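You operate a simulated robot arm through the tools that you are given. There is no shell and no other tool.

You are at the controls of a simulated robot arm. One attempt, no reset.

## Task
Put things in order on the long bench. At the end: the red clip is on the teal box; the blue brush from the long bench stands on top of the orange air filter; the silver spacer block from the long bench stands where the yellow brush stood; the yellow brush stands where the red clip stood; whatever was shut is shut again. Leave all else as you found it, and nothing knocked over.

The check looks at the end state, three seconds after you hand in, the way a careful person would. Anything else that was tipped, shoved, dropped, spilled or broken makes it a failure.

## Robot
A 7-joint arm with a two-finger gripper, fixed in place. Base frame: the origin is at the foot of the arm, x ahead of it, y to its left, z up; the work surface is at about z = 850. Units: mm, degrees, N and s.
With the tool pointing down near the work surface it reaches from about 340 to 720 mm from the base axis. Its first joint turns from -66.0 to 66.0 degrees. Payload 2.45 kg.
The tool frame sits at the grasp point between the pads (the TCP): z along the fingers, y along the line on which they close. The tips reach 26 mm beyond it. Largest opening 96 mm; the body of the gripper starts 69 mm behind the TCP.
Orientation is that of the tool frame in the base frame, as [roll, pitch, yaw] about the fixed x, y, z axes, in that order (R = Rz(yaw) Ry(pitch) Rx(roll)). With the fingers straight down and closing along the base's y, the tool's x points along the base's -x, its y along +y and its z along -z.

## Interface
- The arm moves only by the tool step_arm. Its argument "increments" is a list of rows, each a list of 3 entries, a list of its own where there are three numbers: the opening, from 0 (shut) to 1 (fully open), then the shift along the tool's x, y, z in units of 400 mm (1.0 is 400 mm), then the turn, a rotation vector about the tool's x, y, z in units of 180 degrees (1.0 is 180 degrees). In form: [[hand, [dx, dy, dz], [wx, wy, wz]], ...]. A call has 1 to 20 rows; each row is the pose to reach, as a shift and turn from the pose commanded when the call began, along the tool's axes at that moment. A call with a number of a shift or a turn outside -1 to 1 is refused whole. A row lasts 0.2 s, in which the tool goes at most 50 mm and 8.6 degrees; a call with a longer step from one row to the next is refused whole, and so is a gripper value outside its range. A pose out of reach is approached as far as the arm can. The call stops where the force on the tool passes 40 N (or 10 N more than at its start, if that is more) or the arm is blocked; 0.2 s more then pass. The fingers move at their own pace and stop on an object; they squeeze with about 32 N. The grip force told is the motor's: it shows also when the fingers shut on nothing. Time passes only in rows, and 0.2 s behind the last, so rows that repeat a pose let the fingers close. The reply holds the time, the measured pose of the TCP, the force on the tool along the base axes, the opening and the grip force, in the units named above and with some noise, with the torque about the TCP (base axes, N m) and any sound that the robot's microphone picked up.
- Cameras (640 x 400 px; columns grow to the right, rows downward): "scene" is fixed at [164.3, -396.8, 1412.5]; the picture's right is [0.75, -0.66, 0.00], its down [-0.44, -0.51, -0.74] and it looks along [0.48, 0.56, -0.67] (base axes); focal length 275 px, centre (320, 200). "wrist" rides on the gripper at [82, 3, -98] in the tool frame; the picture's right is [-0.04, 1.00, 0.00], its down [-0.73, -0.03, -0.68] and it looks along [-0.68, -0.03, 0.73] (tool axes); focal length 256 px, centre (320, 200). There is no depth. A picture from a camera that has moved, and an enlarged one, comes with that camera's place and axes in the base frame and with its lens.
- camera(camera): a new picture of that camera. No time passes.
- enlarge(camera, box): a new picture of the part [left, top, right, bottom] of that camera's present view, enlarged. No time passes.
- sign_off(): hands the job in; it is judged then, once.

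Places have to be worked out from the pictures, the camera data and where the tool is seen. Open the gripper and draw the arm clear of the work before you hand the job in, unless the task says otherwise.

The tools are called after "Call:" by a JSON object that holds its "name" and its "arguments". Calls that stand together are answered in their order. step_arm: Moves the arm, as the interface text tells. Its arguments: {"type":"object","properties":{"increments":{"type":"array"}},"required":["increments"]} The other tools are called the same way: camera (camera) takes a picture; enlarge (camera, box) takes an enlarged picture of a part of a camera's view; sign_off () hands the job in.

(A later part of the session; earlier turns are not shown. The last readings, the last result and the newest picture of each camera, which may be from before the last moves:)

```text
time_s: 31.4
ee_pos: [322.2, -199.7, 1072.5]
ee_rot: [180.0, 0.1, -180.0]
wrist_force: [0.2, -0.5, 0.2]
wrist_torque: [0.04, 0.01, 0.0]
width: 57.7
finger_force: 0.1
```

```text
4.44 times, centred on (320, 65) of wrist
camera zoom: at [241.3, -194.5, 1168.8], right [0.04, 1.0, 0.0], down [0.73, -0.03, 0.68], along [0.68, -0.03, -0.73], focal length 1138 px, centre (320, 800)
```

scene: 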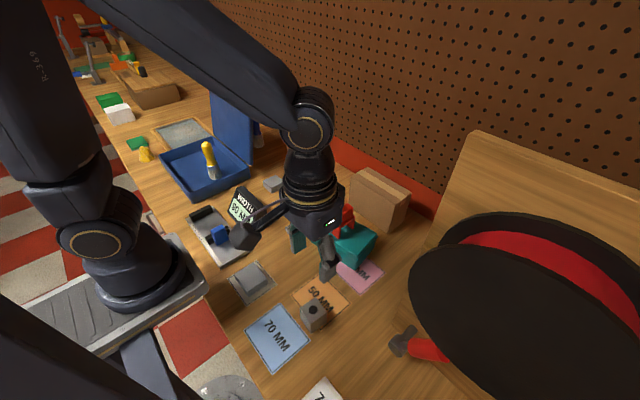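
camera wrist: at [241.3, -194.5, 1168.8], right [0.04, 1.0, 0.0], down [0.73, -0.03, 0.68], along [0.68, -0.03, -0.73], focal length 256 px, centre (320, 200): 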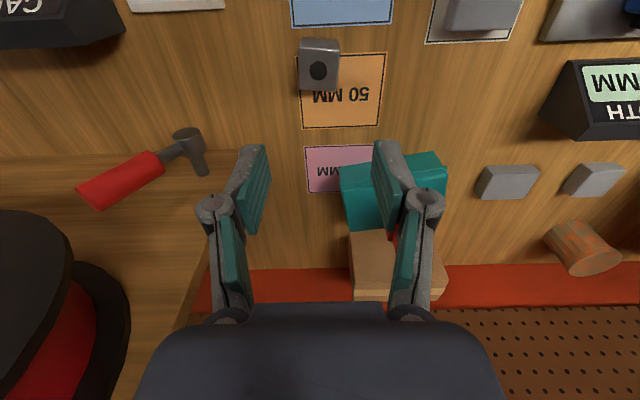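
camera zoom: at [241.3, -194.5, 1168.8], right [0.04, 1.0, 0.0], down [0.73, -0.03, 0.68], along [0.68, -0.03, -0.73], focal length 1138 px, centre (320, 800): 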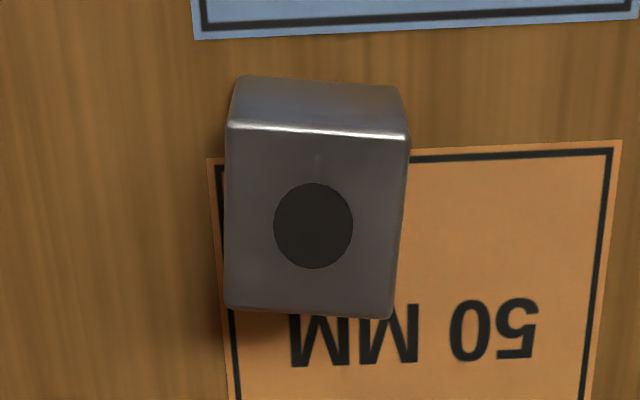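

Block top corners give a centre of (320.7, -199.8), about 38 mm square, turned -5°. I turn the tool to match and go down to z≈884.

Call:
{"name": "step_arm", "arguments": {"increments": [[0.6, [0.003, -0.0025, 0.1], [0, 0, 0.014]], [0.6, [0.003, -0.0025, 0.2], [0, 0, 0.0278]], [0.6, [0.003, -0.0025, 0.3], [0, 0, 0.0278]], [0.6, [0.003, -0.0025, 0.3], [0, 0, 0.0278]]]}}

Call:
{"name": "camera", "arguments": {"camera": "wrist"}}

Call:
{"name": "enlarge", "arguments": {"camera": "wrist", "box": [240, 60, 400, 220]}}

```text
time_s: 32.4
ee_pos: [318.0, -198.7, 951.4]
ee_rot: [179.9, 0.0, 175.1]
wrist_force: [0.3, 0.4, -0.2]
wrist_torque: [-0.01, 0.01, -0.01]
width: 57.8
finger_force: 0.1
```

```text
taken
camera wrist: at [238.5, -187.1, 1048.4], right [0.13, 0.99, 0.0], down [0.73, -0.09, 0.68], along [0.67, -0.09, -0.73], focal length 256 px, centre (320, 200)
```

wrist: 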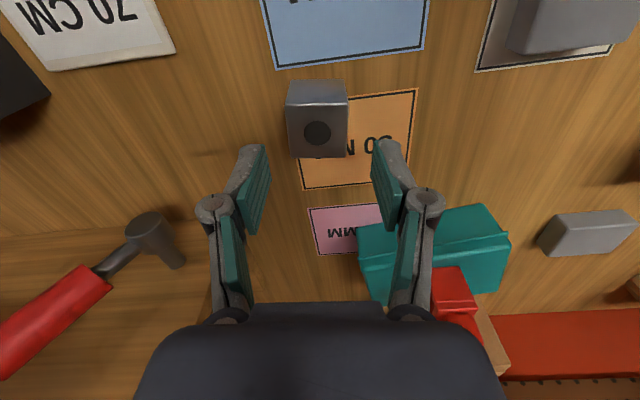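

```text
2.50 times, centred on (320, 140) of wrist
camera zoom: at [238.5, -187.1, 1048.4], right [0.13, 0.99, 0.0], down [0.73, -0.09, 0.68], along [0.67, -0.09, -0.73], focal length 640 px, centre (320, 350)
```

zoom: 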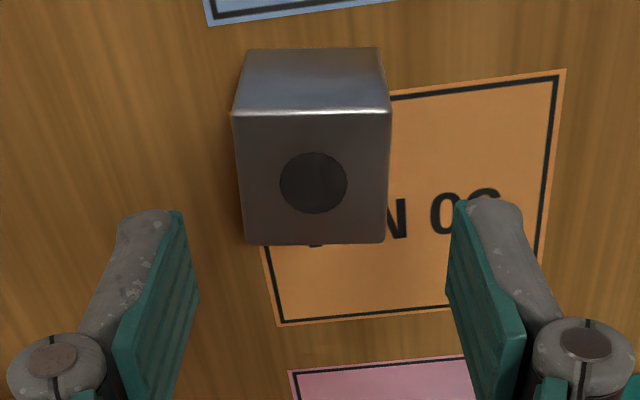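

The block is square to the fingers and about 2 mm off-centre. I correct that and descend to z≈884.

Call:
{"name": "step_arm", "arguments": {"increments": [[0.6, [-0.002, -0.0055, 0.06], [0, 0, 0]], [0.6, [-0.002, -0.0055, 0.12], [0, 0, 0]], [0.6, [-0.002, -0.0055, 0.165], [0, 0, 0]], [0.6, [-0.002, -0.0055, 0.165], [0, 0, 0]]]}}

Call:
{"name": "step_arm", "arguments": {"increments": [[0.5, [0, 0, 0], [0, 0, 0]], [0.4, [0, 0, 0], [0, 0, 0]], [0.3, [0, 0, 0], [0, 0, 0]], [0.25, [0, 0, 0], [0, 0, 0]], [0.25, [0, 0, 0], [0, 0, 0]]]}}

Call:
{"name": "camera", "arguments": {"camera": "wrist"}}

```text
time_s: 33.4
ee_pos: [321.4, -202.0, 885.7]
ee_rot: [-179.9, 0.0, 175.0]
wrist_force: [-0.2, 0.1, -0.2]
wrist_torque: [-0.03, 0.01, -0.01]
width: 57.4
finger_force: 0.0
```

```text
time_s: 34.6
ee_pos: [320.4, -201.4, 886.2]
ee_rot: [180.0, 0.0, 175.0]
wrist_force: [-0.1, 0.0, 0.1]
wrist_torque: [0.01, 0.04, 0.01]
width: 39.3
finger_force: 32.2
```

```text
taken
camera wrist: at [240.3, -191.3, 983.0], right [0.13, 0.99, 0.0], down [0.73, -0.09, 0.68], along [0.67, -0.09, -0.73], focal length 256 px, centre (320, 200)
```

wrist: 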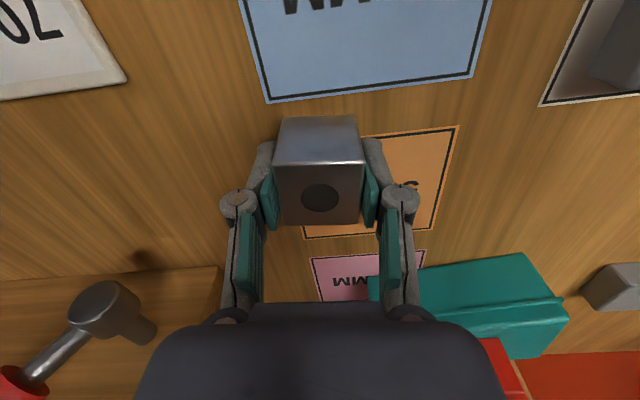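

The block is gripped (39.3 mm). I lift 180 mm, then carry it to where the yellow brush stood at (639.5, 60), squaring the tool on the way.

Call:
{"name": "step_arm", "arguments": {"increments": [[0.25, [0, 0, -0.03], [0, 0, 0]], [0.25, [0, 0, -0.12], [0, 0, 0]], [0.25, [0, 0, -0.23], [0, 0, 0]], [0.25, [0, 0, -0.34], [0, 0, 0]], [0.25, [0, 0, -0.45], [0, 0, 0]], [0.25, [0, 0, -0.45], [0, 0, 0]]]}}

Call:
{"name": "step_arm", "arguments": {"increments": [[0.25, [-0.082, 0.08, 0], [0, 0, 0]], [0.25, [-0.164, 0.16, 0], [0, 0, 0]], [0.25, [-0.246, 0.24, 0], [0, 0, 0]], [0.25, [-0.328, 0.32, 0], [0, 0, 0]], [0.25, [-0.41, 0.4, 0], [0, 0, 0]], [0.25, [-0.492, 0.48, 0], [0, 0, -0.007]], [0.25, [-0.574, 0.56, 0], [0, 0, -0.014]], [0.25, [-0.656, 0.64, 0], [0, 0, -0.021]], [0.25, [-0.737, 0.7206, 0], [0, 0, -0.0278]], [0.25, [-0.737, 0.7206, 0], [0, 0, -0.0278]], [0.25, [-0.737, 0.7206, 0], [0, 0, -0.0278]]]}}

Call:
{"name": "camera", "arguments": {"camera": "wrist"}}

Call:
{"name": "camera", "arguments": {"camera": "scene"}}

```text
time_s: 36.0
ee_pos: [321.2, -202.4, 1066.9]
ee_rot: [180.0, 0.0, 175.0]
wrist_force: [0.2, -0.4, -0.4]
wrist_torque: [-0.01, -0.02, -0.01]
width: 24.1
finger_force: 0.1
```

```text
time_s: 38.4
ee_pos: [638.5, 56.8, 1066.8]
ee_rot: [180.0, 0.0, -179.9]
wrist_force: [-0.4, 0.1, 0.6]
wrist_torque: [0.02, -0.03, 0.01]
width: 24.3
finger_force: 0.0
```

```text
taken
camera wrist: at [559.2, 61.8, 1164.2], right [0.04, 1.0, 0.0], down [0.73, -0.03, 0.68], along [0.68, -0.03, -0.73], focal length 256 px, centre (320, 200)
```

wrist: 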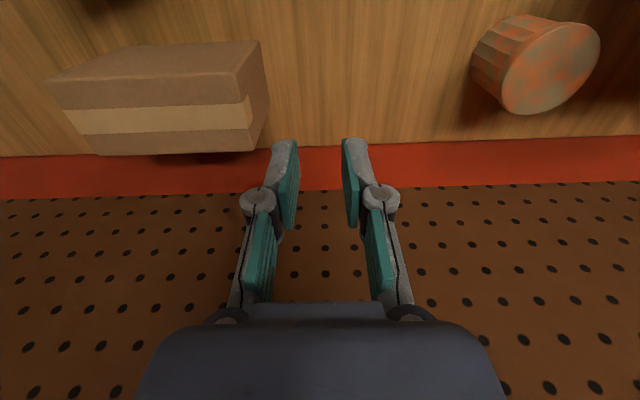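

```text
taken
```

scene: 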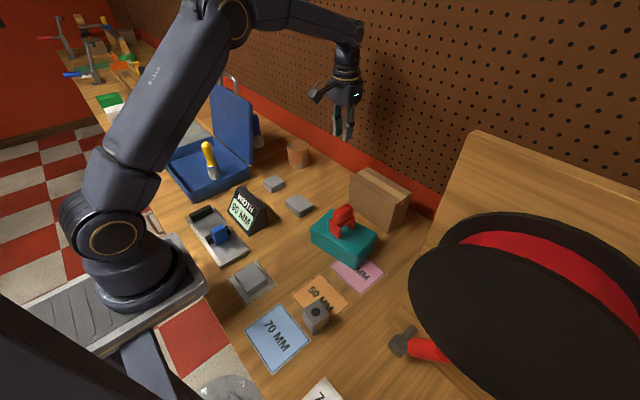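

The gripper is empty: width 24 mm with no grip force, so the block slipped out on the fast lift. I check how it stands now.

Call:
{"name": "enlarge", "arguments": {"camera": "scene", "box": [280, 280, 350, 340]}}

Call:
{"name": "enlarge", "arguments": {"camera": "scene", "box": [300, 180, 400, 270]}}

```text
6.67 times, centred on (315, 310) of scene
camera zoom: at [164.4, -396.8, 1412.5], right [0.75, -0.66, 0.0], down [-0.44, -0.51, -0.74], along [0.48, 0.56, -0.67], focal length 1836 px, centre (353, -533)
```

zoom: 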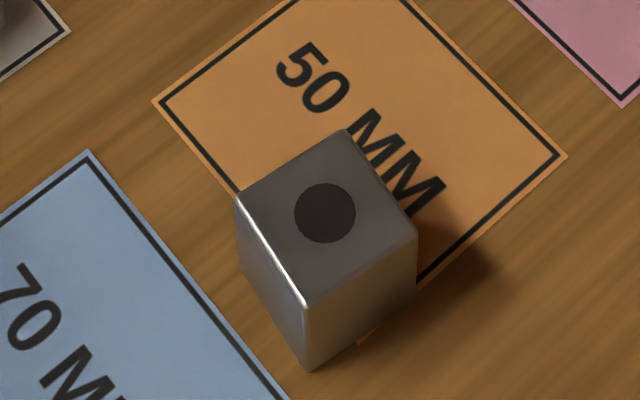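

```text
4.44 times, centred on (350, 225) of scene
camera zoom: at [164.4, -396.8, 1412.5], right [0.75, -0.66, 0.0], down [-0.44, -0.51, -0.74], along [0.48, 0.56, -0.67], focal length 1224 px, centre (187, 89)
```

zoom: 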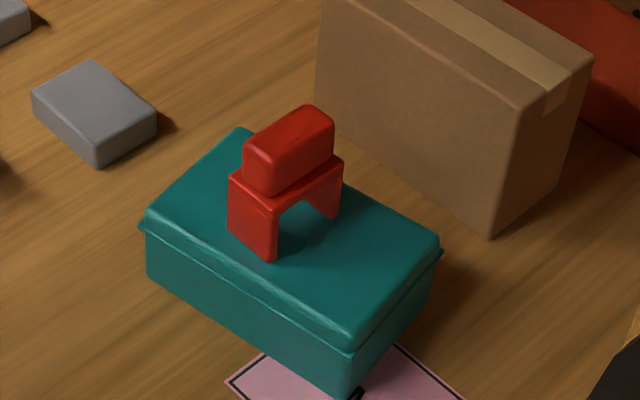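

The block is upright and only shifted a few millimetres, and everything else is untouched. I go back above it for a new look and a lower, slower lift.

Call:
{"name": "step_arm", "arguments": {"increments": [[0.6, [0.088, -0.073, 0], [0, 0, 0]], [0.6, [0.177, -0.147, 0], [0, 0, 0]], [0.6, [0.266, -0.22, 0], [0, 0, 0]], [0.6, [0.354, -0.294, 0], [0, 0, 0]], [0.6, [0.443, -0.367, 0], [0, 0, 0]], [0.6, [0.532, -0.44, 0], [0, 0, 0.007]], [0.6, [0.62, -0.514, 0], [0, 0, 0.014]], [0.6, [0.709, -0.587, 0], [0, 0, 0.021]], [0.6, [0.7975, -0.661, 0], [0, 0, 0.0278]], [0.6, [0.7975, -0.661, 0], [0, 0, 0.0278]], [0.6, [0.7975, -0.661, 0], [0, 0, 0.0278]]]}}

Call:
{"name": "step_arm", "arguments": {"increments": [[0.6, [0, 0, 0.1], [0, 0, 0]], [0.6, [0, 0, 0.2], [0, 0, 0]], [0.6, [0, 0, 0.285], [0, 0, 0]], [0.6, [0, 0, 0.285], [0, 0, 0]]]}}

Call:
{"name": "enlarge", "arguments": {"camera": "wrist", "box": [240, 60, 400, 220]}}

```text
time_s: 40.8
ee_pos: [319.6, -204.0, 1066.3]
ee_rot: [180.0, 0.0, 175.0]
wrist_force: [0.7, 0.6, 0.8]
wrist_torque: [0.0, -0.02, -0.02]
width: 57.8
finger_force: 0.1
```

```text
time_s: 41.8
ee_pos: [321.6, -206.9, 952.7]
ee_rot: [-180.0, 0.0, 175.0]
wrist_force: [0.1, -0.6, -0.4]
wrist_torque: [0.0, -0.01, 0.0]
width: 57.8
finger_force: 0.0
```

```text
2.50 times, centred on (320, 140) of wrist
camera zoom: at [241.5, -195.5, 1049.8], right [0.13, 0.99, 0.0], down [0.73, -0.09, 0.68], along [0.67, -0.09, -0.73], focal length 640 px, centre (320, 350)
```

zoom: 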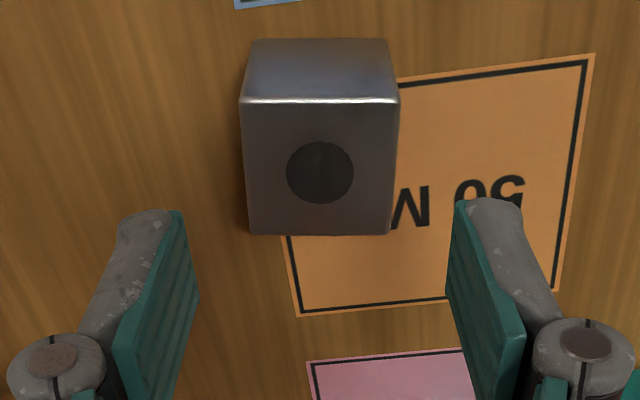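

The block's centre is within 2 mm of the tool axis. I go lower this time, to z≈879 for more pad contact, and close fully.

Call:
{"name": "step_arm", "arguments": {"increments": [[0.6, [0.004, -0.0015, 0.06], [0, 0, 0]], [0.6, [0.004, -0.0015, 0.12], [0, 0, 0]], [0.6, [0.004, -0.0015, 0.17], [0, 0, 0]], [0.6, [0.004, -0.0015, 0.183], [0, 0, 0]], [0.6, [0.004, -0.0015, 0.183], [0, 0, 0]]]}}

Call:
{"name": "step_arm", "arguments": {"increments": [[0.45, [0, 0, 0], [0, 0, 0]], [0.3, [0, 0, 0], [0, 0, 0]], [0.0, [0, 0, 0], [0, 0, 0]], [0.0, [0, 0, 0], [0, 0, 0]], [0.0, [0, 0, 0], [0, 0, 0]]]}}

Call:
{"name": "step_arm", "arguments": {"increments": [[0, [0, 0, -0.001], [0, 0, 0]], [0, [0, 0, -0.002], [0, 0, 0]], [0, [0, 0, -0.004], [0, 0, 0]], [0, [0, 0, -0.006], [0, 0, 0]], [0, [0, 0, -0.01], [0, 0, 0]], [0, [0, 0, -0.01], [0, 0, 0]]]}}

Call:
{"name": "enlarge", "arguments": {"camera": "scene", "box": [270, 250, 370, 340]}}

```text
time_s: 43.0
ee_pos: [320.7, -205.1, 878.4]
ee_rot: [180.0, 0.0, 175.0]
wrist_force: [0.6, 0.4, -0.7]
wrist_torque: [-0.01, -0.02, 0.01]
width: 57.8
finger_force: 0.0
```

```text
time_s: 44.2
ee_pos: [320.6, -205.5, 879.3]
ee_rot: [180.0, 0.0, 175.1]
wrist_force: [-0.1, -0.6, 2.5]
wrist_torque: [-0.07, 0.03, 0.01]
width: 39.2
finger_force: 32.1
```

```text
time_s: 45.6
ee_pos: [320.4, -205.7, 883.1]
ee_rot: [180.0, 0.0, 175.1]
wrist_force: [-0.1, -0.6, -0.7]
wrist_torque: [0.04, -0.02, -0.02]
width: 39.4
finger_force: 32.0
```

```text
4.44 times, centred on (320, 295) of scene
camera zoom: at [164.3, -396.8, 1412.5], right [0.75, -0.66, 0.0], down [-0.44, -0.51, -0.74], along [0.48, 0.56, -0.67], focal length 1224 px, centre (320, -222)
```

zoom: 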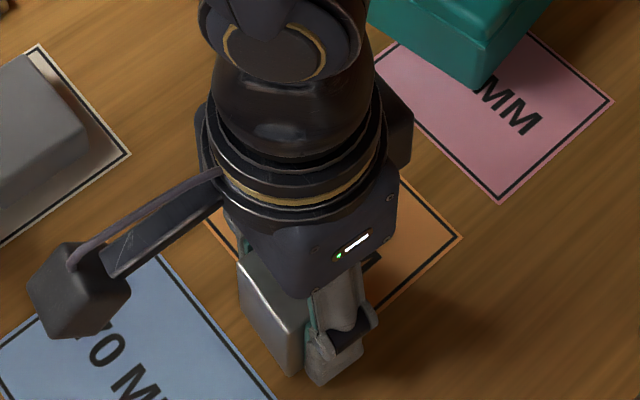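

Raised 4 mm, width still 39.4. I use the wrist view to see whether the block came along.

Call:
{"name": "enlarge", "arguments": {"camera": "wrist", "box": [240, 60, 400, 260]}}

Call:
{"name": "step_arm", "arguments": {"increments": [[0, [0, 0, -0.005], [0, 0, 0]], [0, [0, 0, -0.01], [0, 0, 0]], [0, [0, 0, -0.015], [0, 0, 0]], [0, [0, 0, -0.02], [0, 0, 0]], [0, [0, 0, -0.025], [0, 0, 0]], [0, [0, 0, -0.025], [0, 0, 0]]]}}

Call:
{"name": "enlarge", "arguments": {"camera": "wrist", "box": [240, 60, 400, 260]}}

```text
2.00 times, centred on (320, 160) of wrist
camera zoom: at [239.3, -194.2, 980.0], right [0.13, 0.99, 0.0], down [0.73, -0.09, 0.68], along [0.67, -0.09, -0.73], focal length 512 px, centre (320, 280)
```

zoom: 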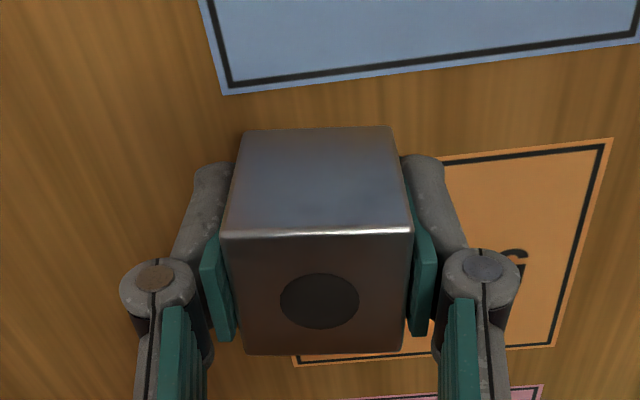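

```text
time_s: 47.0
ee_pos: [320.8, -206.4, 892.9]
ee_rot: [179.9, 0.0, 175.0]
wrist_force: [0.4, -0.3, -0.8]
wrist_torque: [0.01, 0.01, 0.02]
width: 39.1
finger_force: 32.0
```

```text
2.00 times, centred on (320, 160) of wrist
camera zoom: at [239.8, -194.8, 990.5], right [0.13, 0.99, 0.0], down [0.73, -0.09, 0.68], along [0.67, -0.09, -0.73], focal length 512 px, centre (320, 280)
```

zoom: 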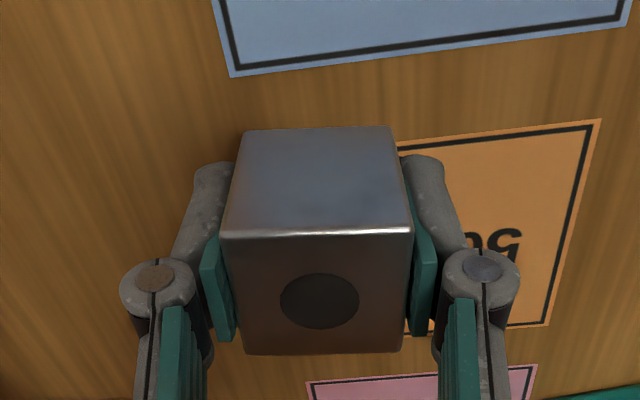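

The block moved with the pads, with no slip. I carry on lifting gently, at about 10 mm per row.

Call:
{"name": "step_arm", "arguments": {"increments": [[0, [0, 0, -0.005], [0, 0, 0]], [0, [0, 0, -0.015], [0, 0, 0]], [0, [0, 0, -0.03], [0, 0, 0]], [0, [0, 0, -0.05], [0, 0, 0]], [0, [0, 0, -0.075], [0, 0, 0]], [0, [0, 0, -0.1], [0, 0, 0]], [0, [0, 0, -0.125], [0, 0, 0]], [0, [0, 0, -0.15], [0, 0, 0]], [0, [0, 0, -0.175], [0, 0, 0]], [0, [0, 0, -0.2], [0, 0, 0]], [0, [0, 0, -0.225], [0, 0, 0]], [0, [0, 0, -0.25], [0, 0, 0]], [0, [0, 0, -0.275], [0, 0, 0]], [0, [0, 0, -0.3], [0, 0, 0]], [0, [0, 0, -0.325], [0, 0, 0]], [0, [0, 0, -0.345], [0, 0, 0]], [0, [0, 0, -0.36], [0, 0, 0]], [0, [0, 0, -0.37], [0, 0, 0]], [0, [0, 0, -0.375], [0, 0, 0]], [0, [0, 0, -0.375], [0, 0, 0]]]}}

Call:
{"name": "camera", "arguments": {"camera": "wrist"}}

Call:
{"name": "camera", "arguments": {"camera": "scene"}}

```text
time_s: 51.2
ee_pos: [319.1, -205.8, 1041.8]
ee_rot: [-180.0, 0.0, 175.0]
wrist_force: [0.3, -0.7, -1.2]
wrist_torque: [-0.02, 0.0, -0.02]
width: 39.0
finger_force: 32.0
```

```text
taken
camera wrist: at [238.6, -194.2, 1140.2], right [0.13, 0.99, 0.0], down [0.73, -0.09, 0.68], along [0.67, -0.09, -0.73], focal length 256 px, centre (320, 200)
```

wrist: 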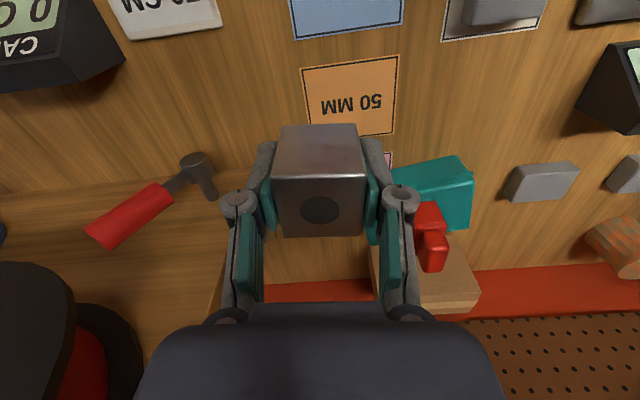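

```text
taken
```

scene: 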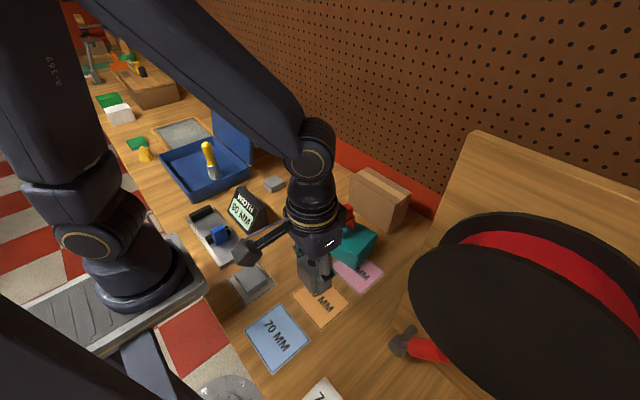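

The block is secure at z≈1042. I carry it slowly, around the teal box and carton, to an intermediate point near (474, 34).

Call:
{"name": "step_arm", "arguments": {"increments": [[0, [-0.007, 0.013, 0], [0, 0, 0]], [0, [-0.02, 0.038, 0], [0, 0, 0]], [0, [-0.04, 0.076, 0], [0, 0, 0]], [0, [-0.067, 0.126, 0], [0, 0, 0]], [0, [-0.094, 0.177, 0], [0, 0, 0]], [0, [-0.12, 0.227, 0], [0, 0, 0]], [0, [-0.147, 0.278, 0], [0, 0, 0]], [0, [-0.174, 0.328, 0], [0, 0, 0]], [0, [-0.2, 0.379, 0], [0, 0, 0]], [0, [-0.227, 0.429, 0], [0, 0, 0]], [0, [-0.254, 0.48, 0], [0, 0, 0]], [0, [-0.281, 0.53, 0], [0, 0, 0]], [0, [-0.301, 0.568, 0], [0, 0, 0]], [0, [-0.317, 0.599, 0], [0, 0, 0]], [0, [-0.328, 0.618, 0], [0, 0, 0]], [0, [-0.334, 0.631, 0], [0, 0, 0]], [0, [-0.334, 0.631, 0], [0, 0, 0]]]}}

Call:
{"name": "camera", "arguments": {"camera": "wrist"}}

```text
time_s: 54.8
ee_pos: [474.8, 34.0, 1042.8]
ee_rot: [179.9, 0.0, 175.0]
wrist_force: [0.5, -1.0, -0.3]
wrist_torque: [-0.01, -0.02, 0.03]
width: 38.9
finger_force: 31.8
```

```text
taken
camera wrist: at [394.3, 45.4, 1140.1], right [0.13, 0.99, 0.0], down [0.73, -0.09, 0.68], along [0.67, -0.09, -0.73], focal length 256 px, centre (320, 200)
```

wrist: 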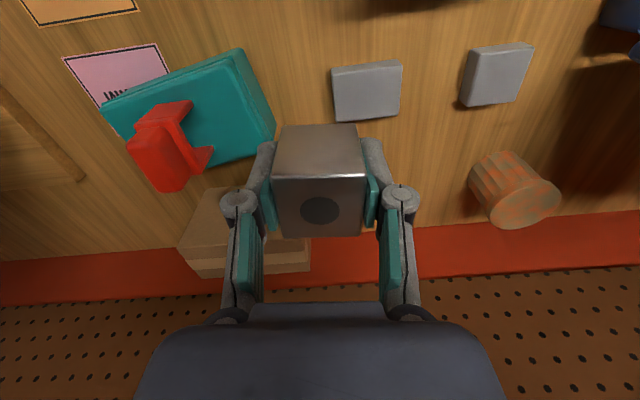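

Still firmly held. Next leg: to (639.5, 60), squaring the tool as it goes.

Call:
{"name": "step_arm", "arguments": {"increments": [[0, [-0.01, 0.0025, 0], [0, 0, 0]], [0, [-0.03, 0.0075, 0], [0, 0, 0]], [0, [-0.06, 0.015, 0], [0, 0, -0.003]], [0, [-0.1, 0.025, 0], [0, 0, -0.006]], [0, [-0.145, 0.036, 0], [0, 0, -0.01]], [0, [-0.19, 0.047, 0], [0, 0, -0.014]], [0, [-0.235, 0.058, 0], [0, 0, -0.018]], [0, [-0.28, 0.07, 0], [0, 0, -0.022]], [0, [-0.325, 0.081, 0], [0, 0, -0.025]], [0, [-0.36, 0.09, 0], [0, 0, -0.0278]], [0, [-0.385, 0.096, 0], [0, 0, -0.0278]], [0, [-0.398, 0.099, 0], [0, 0, -0.0278]], [0, [-0.405, 0.1007, 0], [0, 0, -0.0278]], [0, [-0.405, 0.1007, 0], [0, 0, -0.0278]]]}}

Call:
{"name": "camera", "arguments": {"camera": "wrist"}}

```text
time_s: 57.8
ee_pos: [640.0, 60.8, 1042.1]
ee_rot: [-180.0, 0.0, 180.0]
wrist_force: [-0.3, -0.5, -0.8]
wrist_torque: [0.0, -0.01, 0.02]
width: 39.3
finger_force: 31.9
```

```text
taken
camera wrist: at [558.8, 64.4, 1140.7], right [0.04, 1.0, 0.0], down [0.73, -0.03, 0.68], along [0.68, -0.03, -0.73], focal length 256 px, centre (320, 200)
```

wrist: 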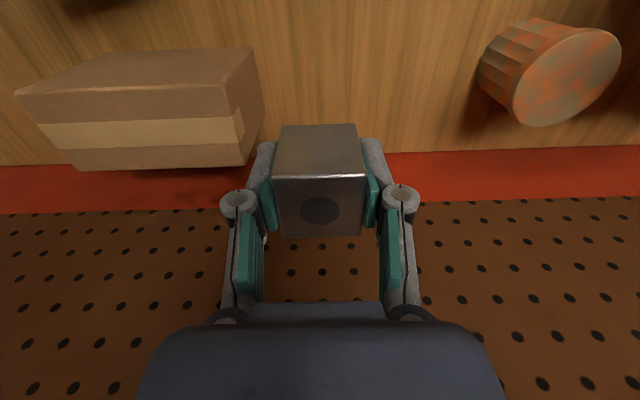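

On target at (640, 60.8). I lower the block gently to about 10 mm above the bench.

Call:
{"name": "step_arm", "arguments": {"increments": [[0, [0, 0, 0.01], [0, 0, 0]], [0, [0, 0, 0.03], [0, 0, 0]], [0, [0, 0, 0.06], [0, 0, 0]], [0, [0, 0, 0.095], [0, 0, 0]], [0, [0, 0, 0.13], [0, 0, 0]], [0, [0, 0, 0.165], [0, 0, 0]], [0, [0, 0, 0.2], [0, 0, 0]], [0, [0, 0, 0.235], [0, 0, 0]], [0, [0, 0, 0.27], [0, 0, 0]], [0, [0, 0, 0.305], [0, 0, 0]], [0, [0, 0, 0.335], [0, 0, 0]], [0, [0, 0, 0.36], [0, 0, 0]], [0, [0, 0, 0.375], [0, 0, 0]], [0, [0, 0, 0.38], [0, 0, 0]], [0, [0, 0, 0.38], [0, 0, 0]]]}}

Call:
{"name": "enlarge", "arguments": {"camera": "scene", "box": [290, 130, 400, 220]}}

```text
time_s: 61.0
ee_pos: [639.5, 60.9, 890.9]
ee_rot: [-179.9, 0.1, -179.9]
wrist_force: [-0.3, -0.4, -1.4]
wrist_torque: [-0.05, 0.0, 0.0]
width: 39.3
finger_force: 32.0
```

```text
4.44 times, centred on (345, 175) of scene
camera zoom: at [164.4, -396.8, 1412.5], right [0.75, -0.66, 0.0], down [-0.44, -0.51, -0.74], along [0.48, 0.56, -0.67], focal length 1224 px, centre (209, 311)
```

zoom: 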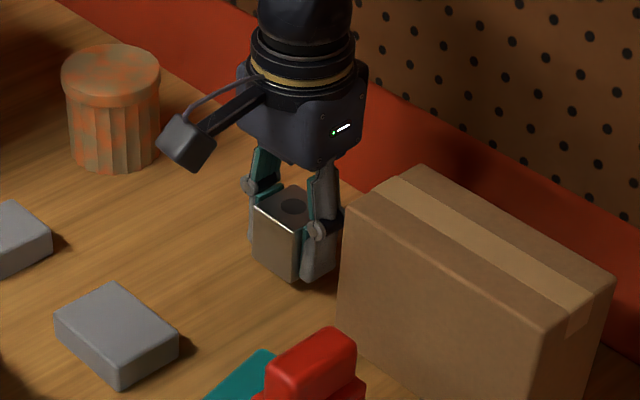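

About 11 mm to go, so I descend in small steps to contact.

Call:
{"name": "step_arm", "arguments": {"increments": [[0, [0, 0, 0.005], [0, 0, 0]], [0, [0, 0, 0.01], [0, 0, 0]], [0, [0, 0, 0.015], [0, 0, 0]], [0, [0, 0, 0.02], [0, 0, 0]], [0, [0, 0, 0.023], [0, 0, 0]], [0, [0, 0, 0.023], [0, 0, 0]]]}}

```text
time_s: 62.4
ee_pos: [639.1, 61.5, 881.8]
ee_rot: [180.0, 0.0, -180.0]
wrist_force: [-0.9, -0.5, -1.1]
wrist_torque: [-0.01, 0.02, 0.01]
width: 39.3
finger_force: 31.8
```

No contact yet at z≈882. I continue in 1 mm steps.

Call:
{"name": "step_arm", "arguments": {"increments": [[0, [0, 0, 0.003], [0, 0, 0]], [0, [0, 0, 0.006], [0, 0, 0]], [0, [0, 0, 0.008], [0, 0, 0]], [0, [0, 0, 0.008], [0, 0, 0]]]}}

```text
time_s: 63.4
ee_pos: [641.1, 60.4, 879.2]
ee_rot: [-179.9, 0.1, -180.0]
wrist_force: [-1.1, 0.6, 6.3]
wrist_torque: [-0.09, 0.1, 0.0]
width: 39.2
finger_force: 31.8
```

Light contact (6 N): the block is down. I open and lift clear.

Call:
{"name": "step_arm", "arguments": {"increments": [[0.4, [0, 0, 0], [0, 0, 0]], [0.5, [0, 0, 0], [0, 0, 0]], [0.6, [0, 0, 0], [0, 0, 0]], [0.6, [0, 0, 0], [0, 0, 0]]]}}

Call:
{"name": "step_arm", "arguments": {"increments": [[0.6, [0, 0, -0.03], [0, 0, 0]], [0.6, [0, 0, -0.13], [0, 0, 0]], [0.6, [0, 0, -0.25], [0, 0, 0]], [0.6, [0, 0, -0.37], [0, 0, 0]], [0.6, [0, 0, -0.49], [0, 0, 0]], [0.6, [0, 0, -0.6], [0, 0, 0]], [0.6, [0, 0, -0.6], [0, 0, 0]]]}}

Call:
{"name": "camera", "arguments": {"camera": "wrist"}}

Call:
{"name": "camera", "arguments": {"camera": "scene"}}

```text
time_s: 64.4
ee_pos: [639.3, 60.3, 877.8]
ee_rot: [180.0, 0.0, 179.9]
wrist_force: [0.5, 0.2, -1.4]
wrist_torque: [-0.02, 0.02, -0.03]
width: 57.3
finger_force: 0.0
```

```text
time_s: 66.0
ee_pos: [639.1, 59.8, 1117.0]
ee_rot: [180.0, -0.1, 180.0]
wrist_force: [-0.1, 1.0, 0.0]
wrist_torque: [-0.01, 0.01, 0.0]
width: 57.8
finger_force: 0.1
```

```text
taken
camera wrist: at [557.8, 64.2, 1215.8], right [0.04, 1.0, 0.0], down [0.73, -0.03, 0.68], along [0.68, -0.03, -0.73], focal length 256 px, centre (320, 200)
```

wrist: 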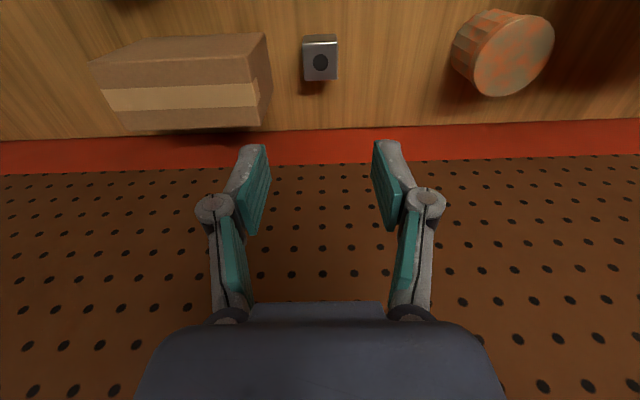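

```text
taken
```

scene: 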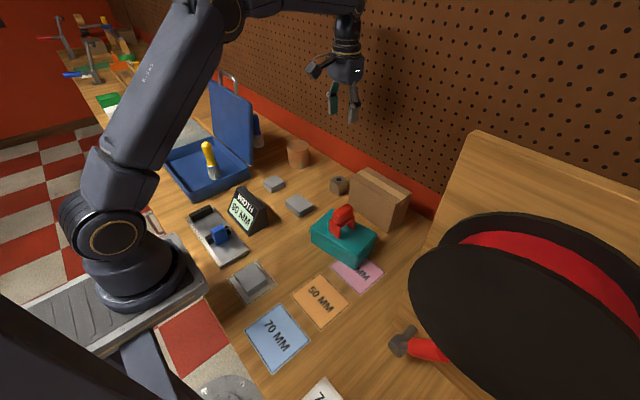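

The spacer stands at the yellow brush's old spot. Next is the blue brush behind the lid, at about (600, 465), near the limit of reach. I go to about (590, 250, 1150) and turn the tool so the camera looks toward +y at it.

Call:
{"name": "step_arm", "arguments": {"increments": [[0.6, [0.011, 0.043, -0.0075], [0, 0, -0.0454]], [0.6, [0.022, 0.086, -0.015], [0, 0, -0.0909]], [0.6, [0.033, 0.129, -0.0225], [0, 0, -0.1364]], [0.6, [0.044, 0.173, -0.03], [0, 0, -0.1818]], [0.6, [0.056, 0.216, -0.0375], [0, 0, -0.2273]], [0.6, [0.067, 0.259, -0.045], [0, 0, -0.2727]], [0.6, [0.078, 0.302, -0.0525], [0, 0, -0.3182]], [0.6, [0.089, 0.345, -0.06], [0, 0, -0.3636]], [0.6, [0.1, 0.388, -0.0675], [0, 0, -0.4091]], [0.6, [0.111, 0.432, -0.075], [0, 0, -0.4545]], [0.6, [0.1225, 0.475, -0.0825], [0, 0, -0.5]], [0.6, [0.1225, 0.475, -0.0825], [0, 0, -0.5]]]}}

Call:
{"name": "camera", "arguments": {"camera": "wrist"}}

Call:
{"name": "camera", "arguments": {"camera": "scene"}}

```text
time_s: 68.6
ee_pos: [590.8, 251.1, 1154.0]
ee_rot: [-180.0, 0.0, -89.9]
wrist_force: [-0.1, 0.1, 0.3]
wrist_torque: [0.0, -0.03, -0.02]
width: 57.6
finger_force: 0.1
```

```text
taken
camera wrist: at [588.5, 169.8, 1250.2], right [-1.0, 0.04, 0.0], down [0.03, 0.73, 0.68], along [0.03, 0.68, -0.73], focal length 256 px, centre (320, 200)
```

wrist: 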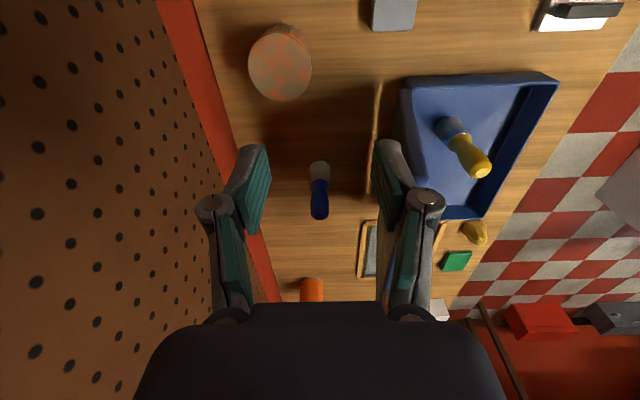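

```text
taken
```

scene: 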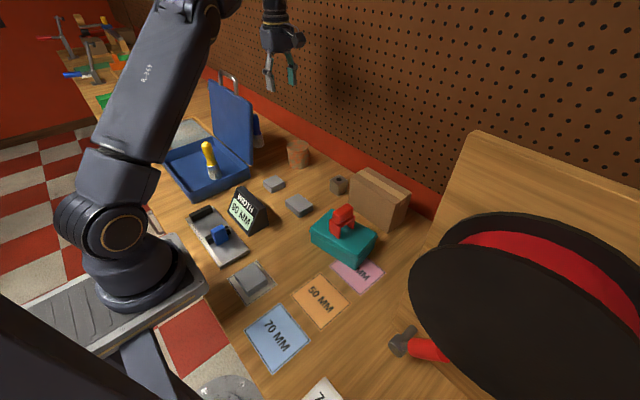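

The brush is clearly visible, standing free between lid and wall. I enlarge it and the filter for coordinates.

Call:
{"name": "enlarge", "arguments": {"camera": "wrist", "box": [280, 140, 360, 230]}}

Call:
{"name": "enlarge", "arguments": {"camera": "wrist", "box": [230, 10, 330, 120]}}

Call:
{"name": "enlarge", "arguments": {"camera": "wrist", "box": [340, 60, 500, 320]}}

Call:
{"name": "enlarge", "arguments": {"camera": "scene", "box": [200, 60, 360, 200]}}

```text
4.44 times, centred on (320, 185) of wrist
camera zoom: at [588.5, 169.8, 1250.2], right [-1.0, 0.04, 0.0], down [0.03, 0.73, 0.68], along [0.03, 0.68, -0.73], focal length 1138 px, centre (320, 267)
```

zoom: 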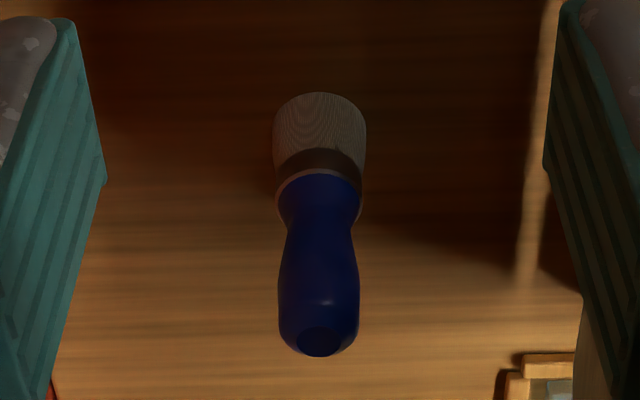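

```text
3.64 times, centred on (280, 65) of wrist
camera zoom: at [588.5, 169.8, 1250.2], right [-1.0, 0.04, 0.0], down [0.03, 0.73, 0.68], along [0.03, 0.68, -0.73], focal length 931 px, centre (466, 691)
```

zoom: 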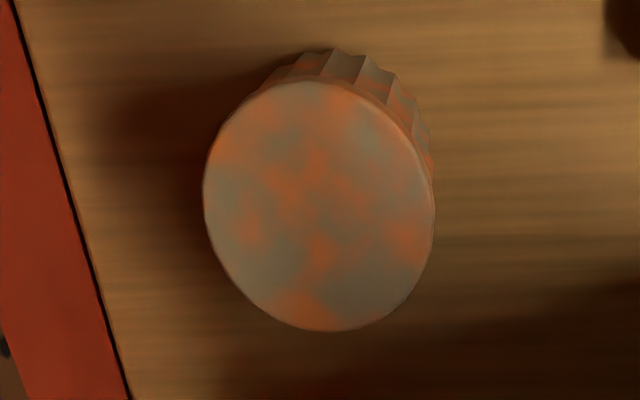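

```text
1.54 times, centred on (420, 190) of wrist
camera zoom: at [588.5, 169.8, 1250.2], right [-1.0, 0.04, 0.0], down [0.03, 0.73, 0.68], along [0.03, 0.68, -0.73], focal length 394 px, centre (166, 215)
```

zoom: 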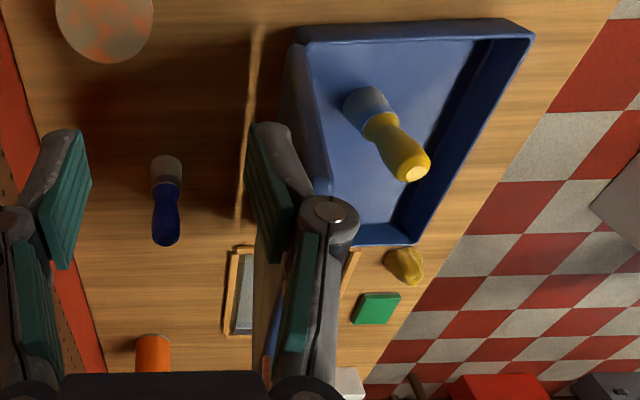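

```text
2.86 times, centred on (280, 130) of scene
camera zoom: at [164.3, -396.8, 1412.5], right [0.75, -0.66, 0.0], down [-0.44, -0.51, -0.74], along [0.48, 0.56, -0.67], focal length 787 px, centre (434, 400)
```

zoom: 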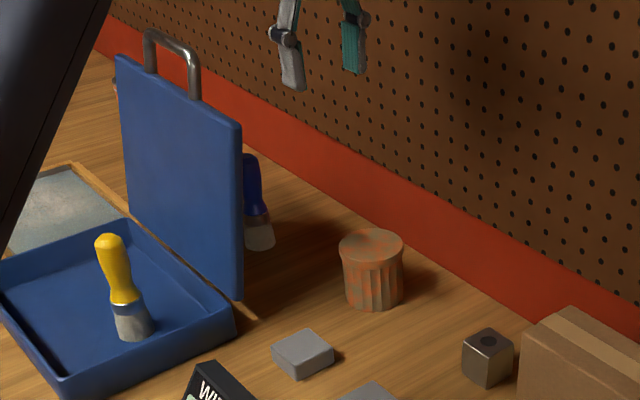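

The brush is at (601, 464), top z≈974. The filter's top centre is about (635, 256) with a 74 mm diameter. At 760 mm radius I need to lean the tool outward, so I tilt it 30° about base x (fingers toward +y) here at height, and check.

Call:
{"name": "step_arm", "arguments": {"increments": [[0.6, [0, 0, 0], [0, -0.0417, 0]], [0.6, [0, 0, 0], [0, -0.0833, 0]], [0.6, [0, 0, 0], [0, -0.125, 0]], [0.6, [0, 0, 0], [0, -0.1667, 0]], [0.6, [0, 0, 0], [0, -0.1667, 0]]]}}

Call:
{"name": "camera", "arguments": {"camera": "wrist"}}

Call:
{"name": "camera", "arguments": {"camera": "scene"}}

```text
time_s: 69.8
ee_pos: [590.5, 252.0, 1152.8]
ee_rot: [-179.9, 30.1, -90.0]
wrist_force: [0.1, 0.7, 0.4]
wrist_torque: [-0.01, 0.01, 0.01]
width: 57.3
finger_force: 0.0
```

```text
taken
camera wrist: at [588.4, 131.4, 1195.7], right [-1.0, 0.03, 0.02], down [0.03, 0.29, 0.96], along [0.03, 0.96, -0.29], focal length 256 px, centre (320, 200)
```

wrist: 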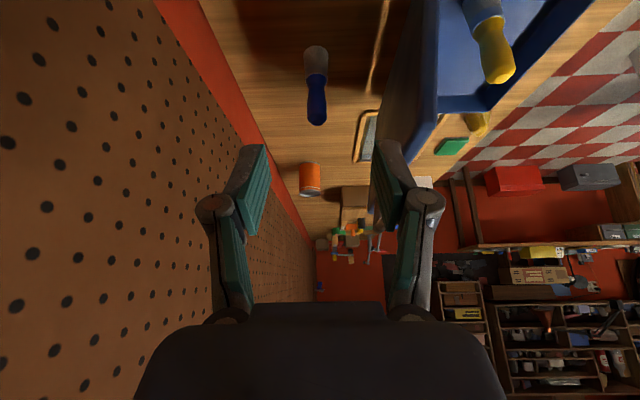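

```text
taken
```

scene: 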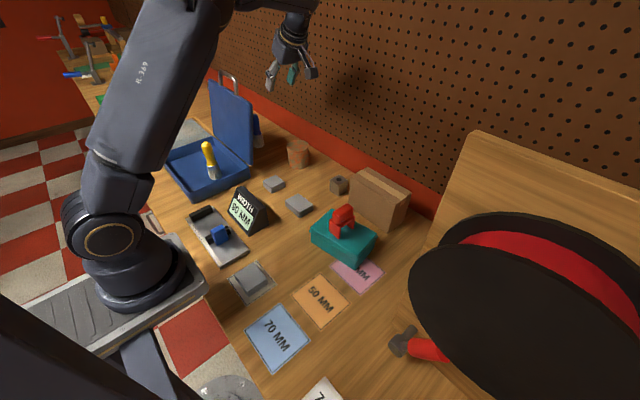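

The tilt is fine. I move +213 mm in y at this height, to above the brush, and see whether the arm reaches it and clears the lid.

Call:
{"name": "step_arm", "arguments": {"increments": [[0.6, [-0.08, -0.005, 0.046], [0, 0, 0]], [0.6, [-0.17, -0.01, 0.098], [0, 0, 0]], [0.6, [-0.26, -0.015, 0.15], [0, 0, 0]], [0.6, [-0.35, -0.02, 0.202], [0, 0, 0]], [0.6, [-0.42, -0.025, 0.242], [0, 0, 0]], [0.6, [-0.461, -0.025, 0.266], [0, 0, 0]], [0.6, [-0.461, -0.025, 0.266], [0, 0, 0]]]}}

Call:
{"name": "camera", "arguments": {"camera": "wrist"}}

Call:
{"name": "camera", "arguments": {"camera": "scene"}}

```text
time_s: 71.4
ee_pos: [586.6, 452.1, 1146.0]
ee_rot: [-180.0, 30.0, -90.1]
wrist_force: [-0.6, 0.4, 1.0]
wrist_torque: [0.0, 0.04, -0.01]
width: 57.7
finger_force: 0.1
out of reach, approached as far as the arm can: row 5, 6, 7
```

```text
taken
camera wrist: at [583.9, 333.0, 1190.2], right [-1.0, 0.03, 0.02], down [0.03, 0.3, 0.95], along [0.03, 0.95, -0.3], focal length 256 px, centre (320, 200)
```

wrist: 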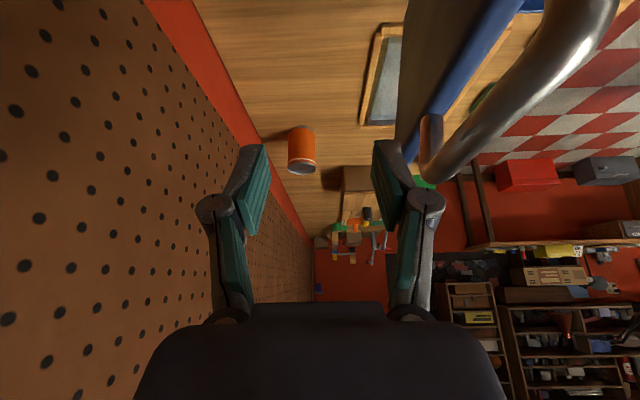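

```text
taken
```

scene: 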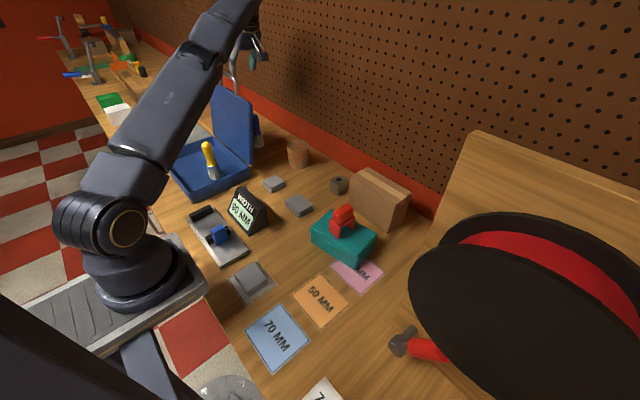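

At this height the arm stops short, at (587, 452). A steeper lean with the camera on the upper side would bring the wrist closer and keep it beside the lid, so I back off in -y first.

Call:
{"name": "step_arm", "arguments": {"increments": [[0.6, [0.08, 0, -0.046], [0, 0, 0]], [0.6, [0.17, 0, -0.098], [0, 0, 0]], [0.6, [0.26, 0, -0.15], [0, 0, 0]], [0.6, [0.35, 0, -0.202], [0, 0, 0]], [0.6, [0.44, 0, -0.254], [0, 0, 0]], [0.6, [0.52, 0, -0.3], [0, 0, 0]], [0.6, [0.52, 0, -0.3], [0, 0, 0]]]}}

Call:
{"name": "camera", "arguments": {"camera": "scene"}}

```text
time_s: 73.0
ee_pos: [587.1, 212.1, 1146.1]
ee_rot: [-180.0, 30.0, -89.9]
wrist_force: [-0.5, -0.2, -0.2]
wrist_torque: [-0.01, -0.02, 0.0]
width: 57.4
finger_force: 0.0
```

```text
taken
```

scene: 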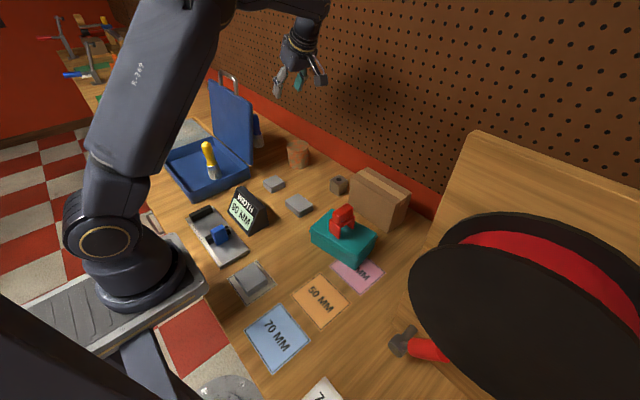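

I spin the tool 180° about its own axis, clear of everything, so that the camera ends on the upper side. First half now.

Call:
{"name": "step_arm", "arguments": {"increments": [[0.6, [0, 0, 0], [0, 0, 0.0454]], [0.6, [0, 0, 0], [0, 0, 0.0909]], [0.6, [0, 0, 0], [0, 0, 0.1364]], [0.6, [0, 0, 0], [0, 0, 0.1818]], [0.6, [0, 0, 0], [0, 0, 0.2273]], [0.6, [0, 0, 0], [0, 0, 0.2727]], [0.6, [0, 0, 0], [0, 0, 0.3182]], [0.6, [0, 0, 0], [0, 0, 0.3636]], [0.6, [0, 0, 0], [0, 0, 0.4091]], [0.6, [0, 0, 0], [0, 0, 0.4545]], [0.6, [0, 0, 0], [0, 0, 0.5]], [0.6, [0, 0, 0], [0, 0, 0.5]]]}}

Call:
{"name": "step_arm", "arguments": {"increments": [[0.6, [0, 0, 0], [0, 0, 0.0454]], [0.6, [0, 0, 0], [0, 0, 0.0909]], [0.6, [0, 0, 0], [0, 0, 0.1364]], [0.6, [0, 0, 0], [0, 0, 0.1818]], [0.6, [0, 0, 0], [0, 0, 0.2273]], [0.6, [0, 0, 0], [0, 0, 0.2727]], [0.6, [0, 0, 0], [0, 0, 0.3182]], [0.6, [0, 0, 0], [0, 0, 0.3636]], [0.6, [0, 0, 0], [0, 0, 0.4091]], [0.6, [0, 0, 0], [0, 0, 0.4545]], [0.6, [0, 0, 0], [0, 0, 0.5]], [0.6, [0, 0, 0], [0, 0, 0.5]]]}}

Call:
{"name": "camera", "arguments": {"camera": "wrist"}}

Call:
{"name": "camera", "arguments": {"camera": "scene"}}

```text
time_s: 75.6
ee_pos: [585.6, 213.3, 1146.4]
ee_rot: [150.1, -0.1, 180.0]
wrist_force: [0.2, 0.2, 1.0]
wrist_torque: [0.06, 0.0, -0.02]
width: 57.4
finger_force: 0.1
```

```text
time_s: 78.2
ee_pos: [586.7, 213.7, 1147.3]
ee_rot: [-179.9, -30.0, 89.9]
wrist_force: [-1.1, -0.1, 0.5]
wrist_torque: [0.02, 0.03, 0.03]
width: 57.6
finger_force: 0.1
```

```text
taken
camera wrist: at [590.4, 235.3, 1272.0], right [1.0, -0.04, -0.02], down [-0.03, -0.97, 0.22], along [-0.03, -0.22, -0.98], focal length 256 px, centre (320, 200)
```

wrist: 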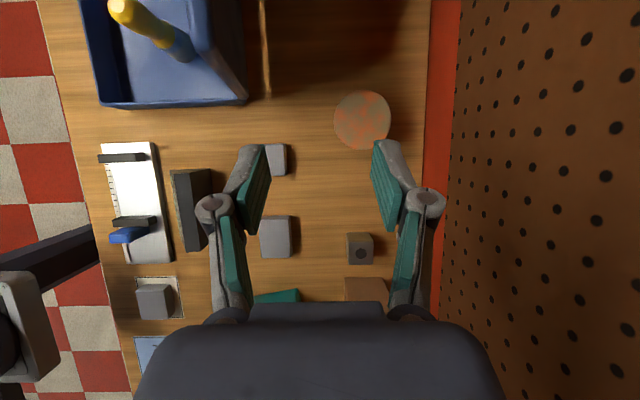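

```text
taken
```

scene: 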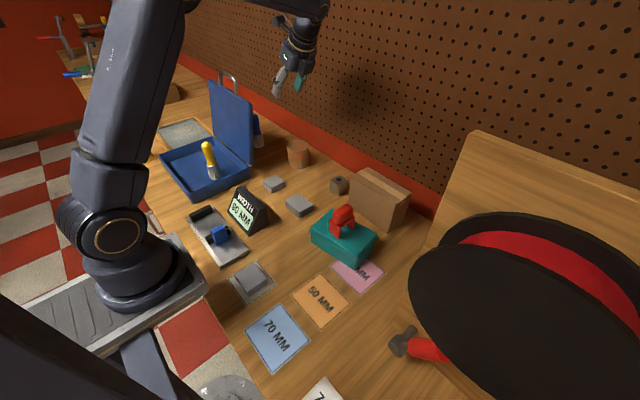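

The camera is now on the upper side and the pose is good. I add 15° of lean, 45° in total.

Call:
{"name": "step_arm", "arguments": {"increments": [[0.6, [0, 0, 0], [0, 0.0417, 0]], [0.6, [0, 0, 0], [0, 0.0833, 0]], [0.6, [0, 0, 0], [0, 0.0833, 0]]]}}

```text
time_s: 79.0
ee_pos: [586.0, 212.9, 1146.4]
ee_rot: [180.0, -45.1, 90.0]
wrist_force: [-0.1, -0.2, -0.1]
wrist_torque: [-0.02, 0.0, -0.03]
width: 57.6
finger_force: 0.0
```

I move to a staging point (601, 300, 1020), beside the lid's right edge and above the filter.

Call:
{"name": "step_arm", "arguments": {"increments": [[0.6, [-0.017, 0.009, 0.09], [0, 0, 0]], [0.6, [-0.035, 0.019, 0.19], [0, 0, 0]], [0.6, [-0.052, 0.028, 0.285], [0, 0, 0]], [0.6, [-0.069, 0.0375, 0.3765], [0, 0, 0]], [0.6, [-0.069, 0.0375, 0.3765], [0, 0, 0]]]}}

Call:
{"name": "camera", "arguments": {"camera": "scene"}}

Call:
{"name": "camera", "arguments": {"camera": "wrist"}}

```text
time_s: 80.2
ee_pos: [601.1, 299.0, 1021.2]
ee_rot: [-180.0, -45.1, 90.0]
wrist_force: [0.7, 0.0, -0.8]
wrist_torque: [-0.01, -0.03, -0.01]
width: 57.6
finger_force: 0.1
```

```text
taken
```

scene: 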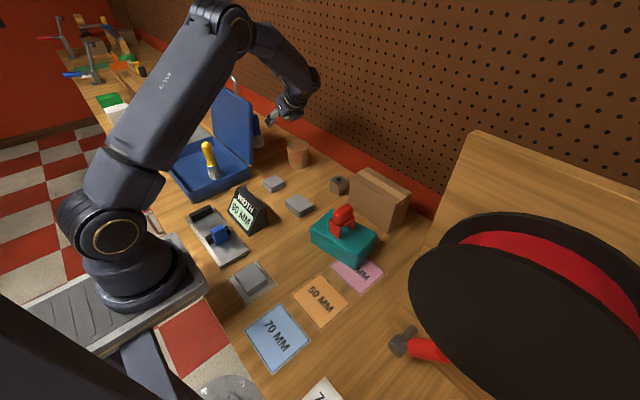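

```text
taken
camera wrist: at [605.9, 289.3, 1146.7], right [1.0, -0.03, -0.03], down [-0.03, -1.0, -0.04], along [-0.03, 0.04, -1.0], focal length 256 px, centre (320, 200)
```

wrist: 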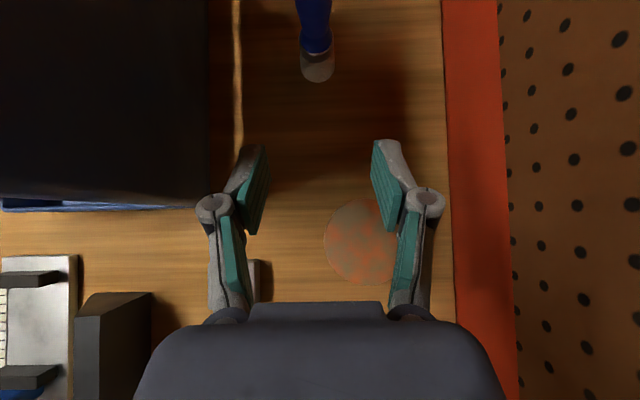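

The camera now looks straight down: brush base at about (600, 464), with the lid's back face well to the left. I advance +165 mm in y at z≈1020, above the brush top at 974.

Call:
{"name": "step_arm", "arguments": {"increments": [[0.6, [0.05, 0, 0.05], [0, 0, 0]], [0.6, [0.11, 0, 0.11], [0, 0, 0]], [0.6, [0.17, 0, 0.17], [0, 0, 0]], [0.6, [0.23, 0, 0.23], [0, 0, 0]], [0.6, [0.27, 0, 0.27], [0, 0, 0]], [0.6, [0.2916, 0, 0.2916], [0, 0, 0]], [0.6, [0.2916, 0, 0.2916], [0, 0, 0]]]}}

Call:
{"name": "camera", "arguments": {"camera": "wrist"}}

Call:
{"name": "camera", "arguments": {"camera": "scene"}}

```text
time_s: 81.8
ee_pos: [600.7, 464.2, 1022.8]
ee_rot: [-180.0, -45.0, 89.9]
wrist_force: [0.1, -0.7, -0.3]
wrist_torque: [0.0, -0.01, 0.03]
width: 57.6
finger_force: 0.0
```

```text
taken
camera wrist: at [604.9, 453.4, 1148.1], right [1.0, -0.03, -0.03], down [-0.03, -1.0, -0.04], along [-0.03, 0.04, -1.0], focal length 256 px, centre (320, 200)
```

wrist: 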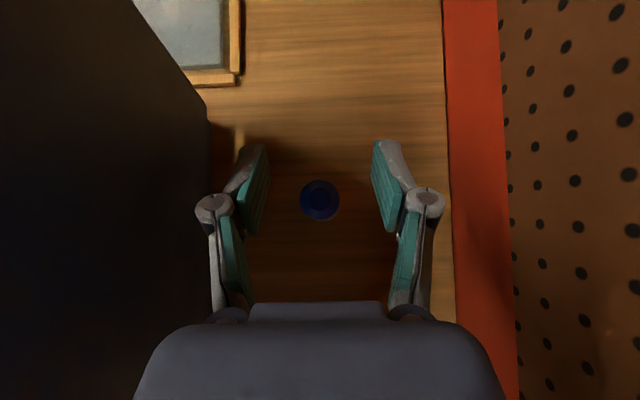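

```text
taken
```

scene: 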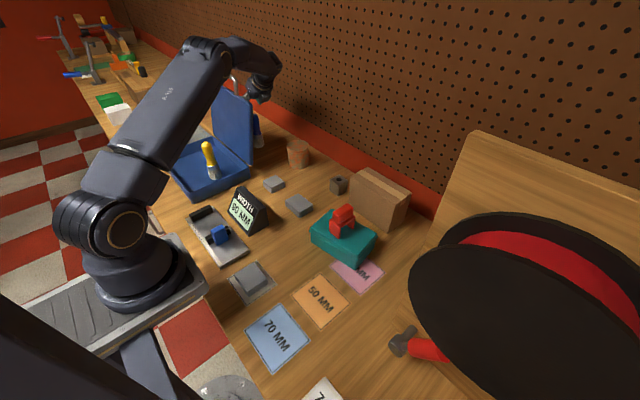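

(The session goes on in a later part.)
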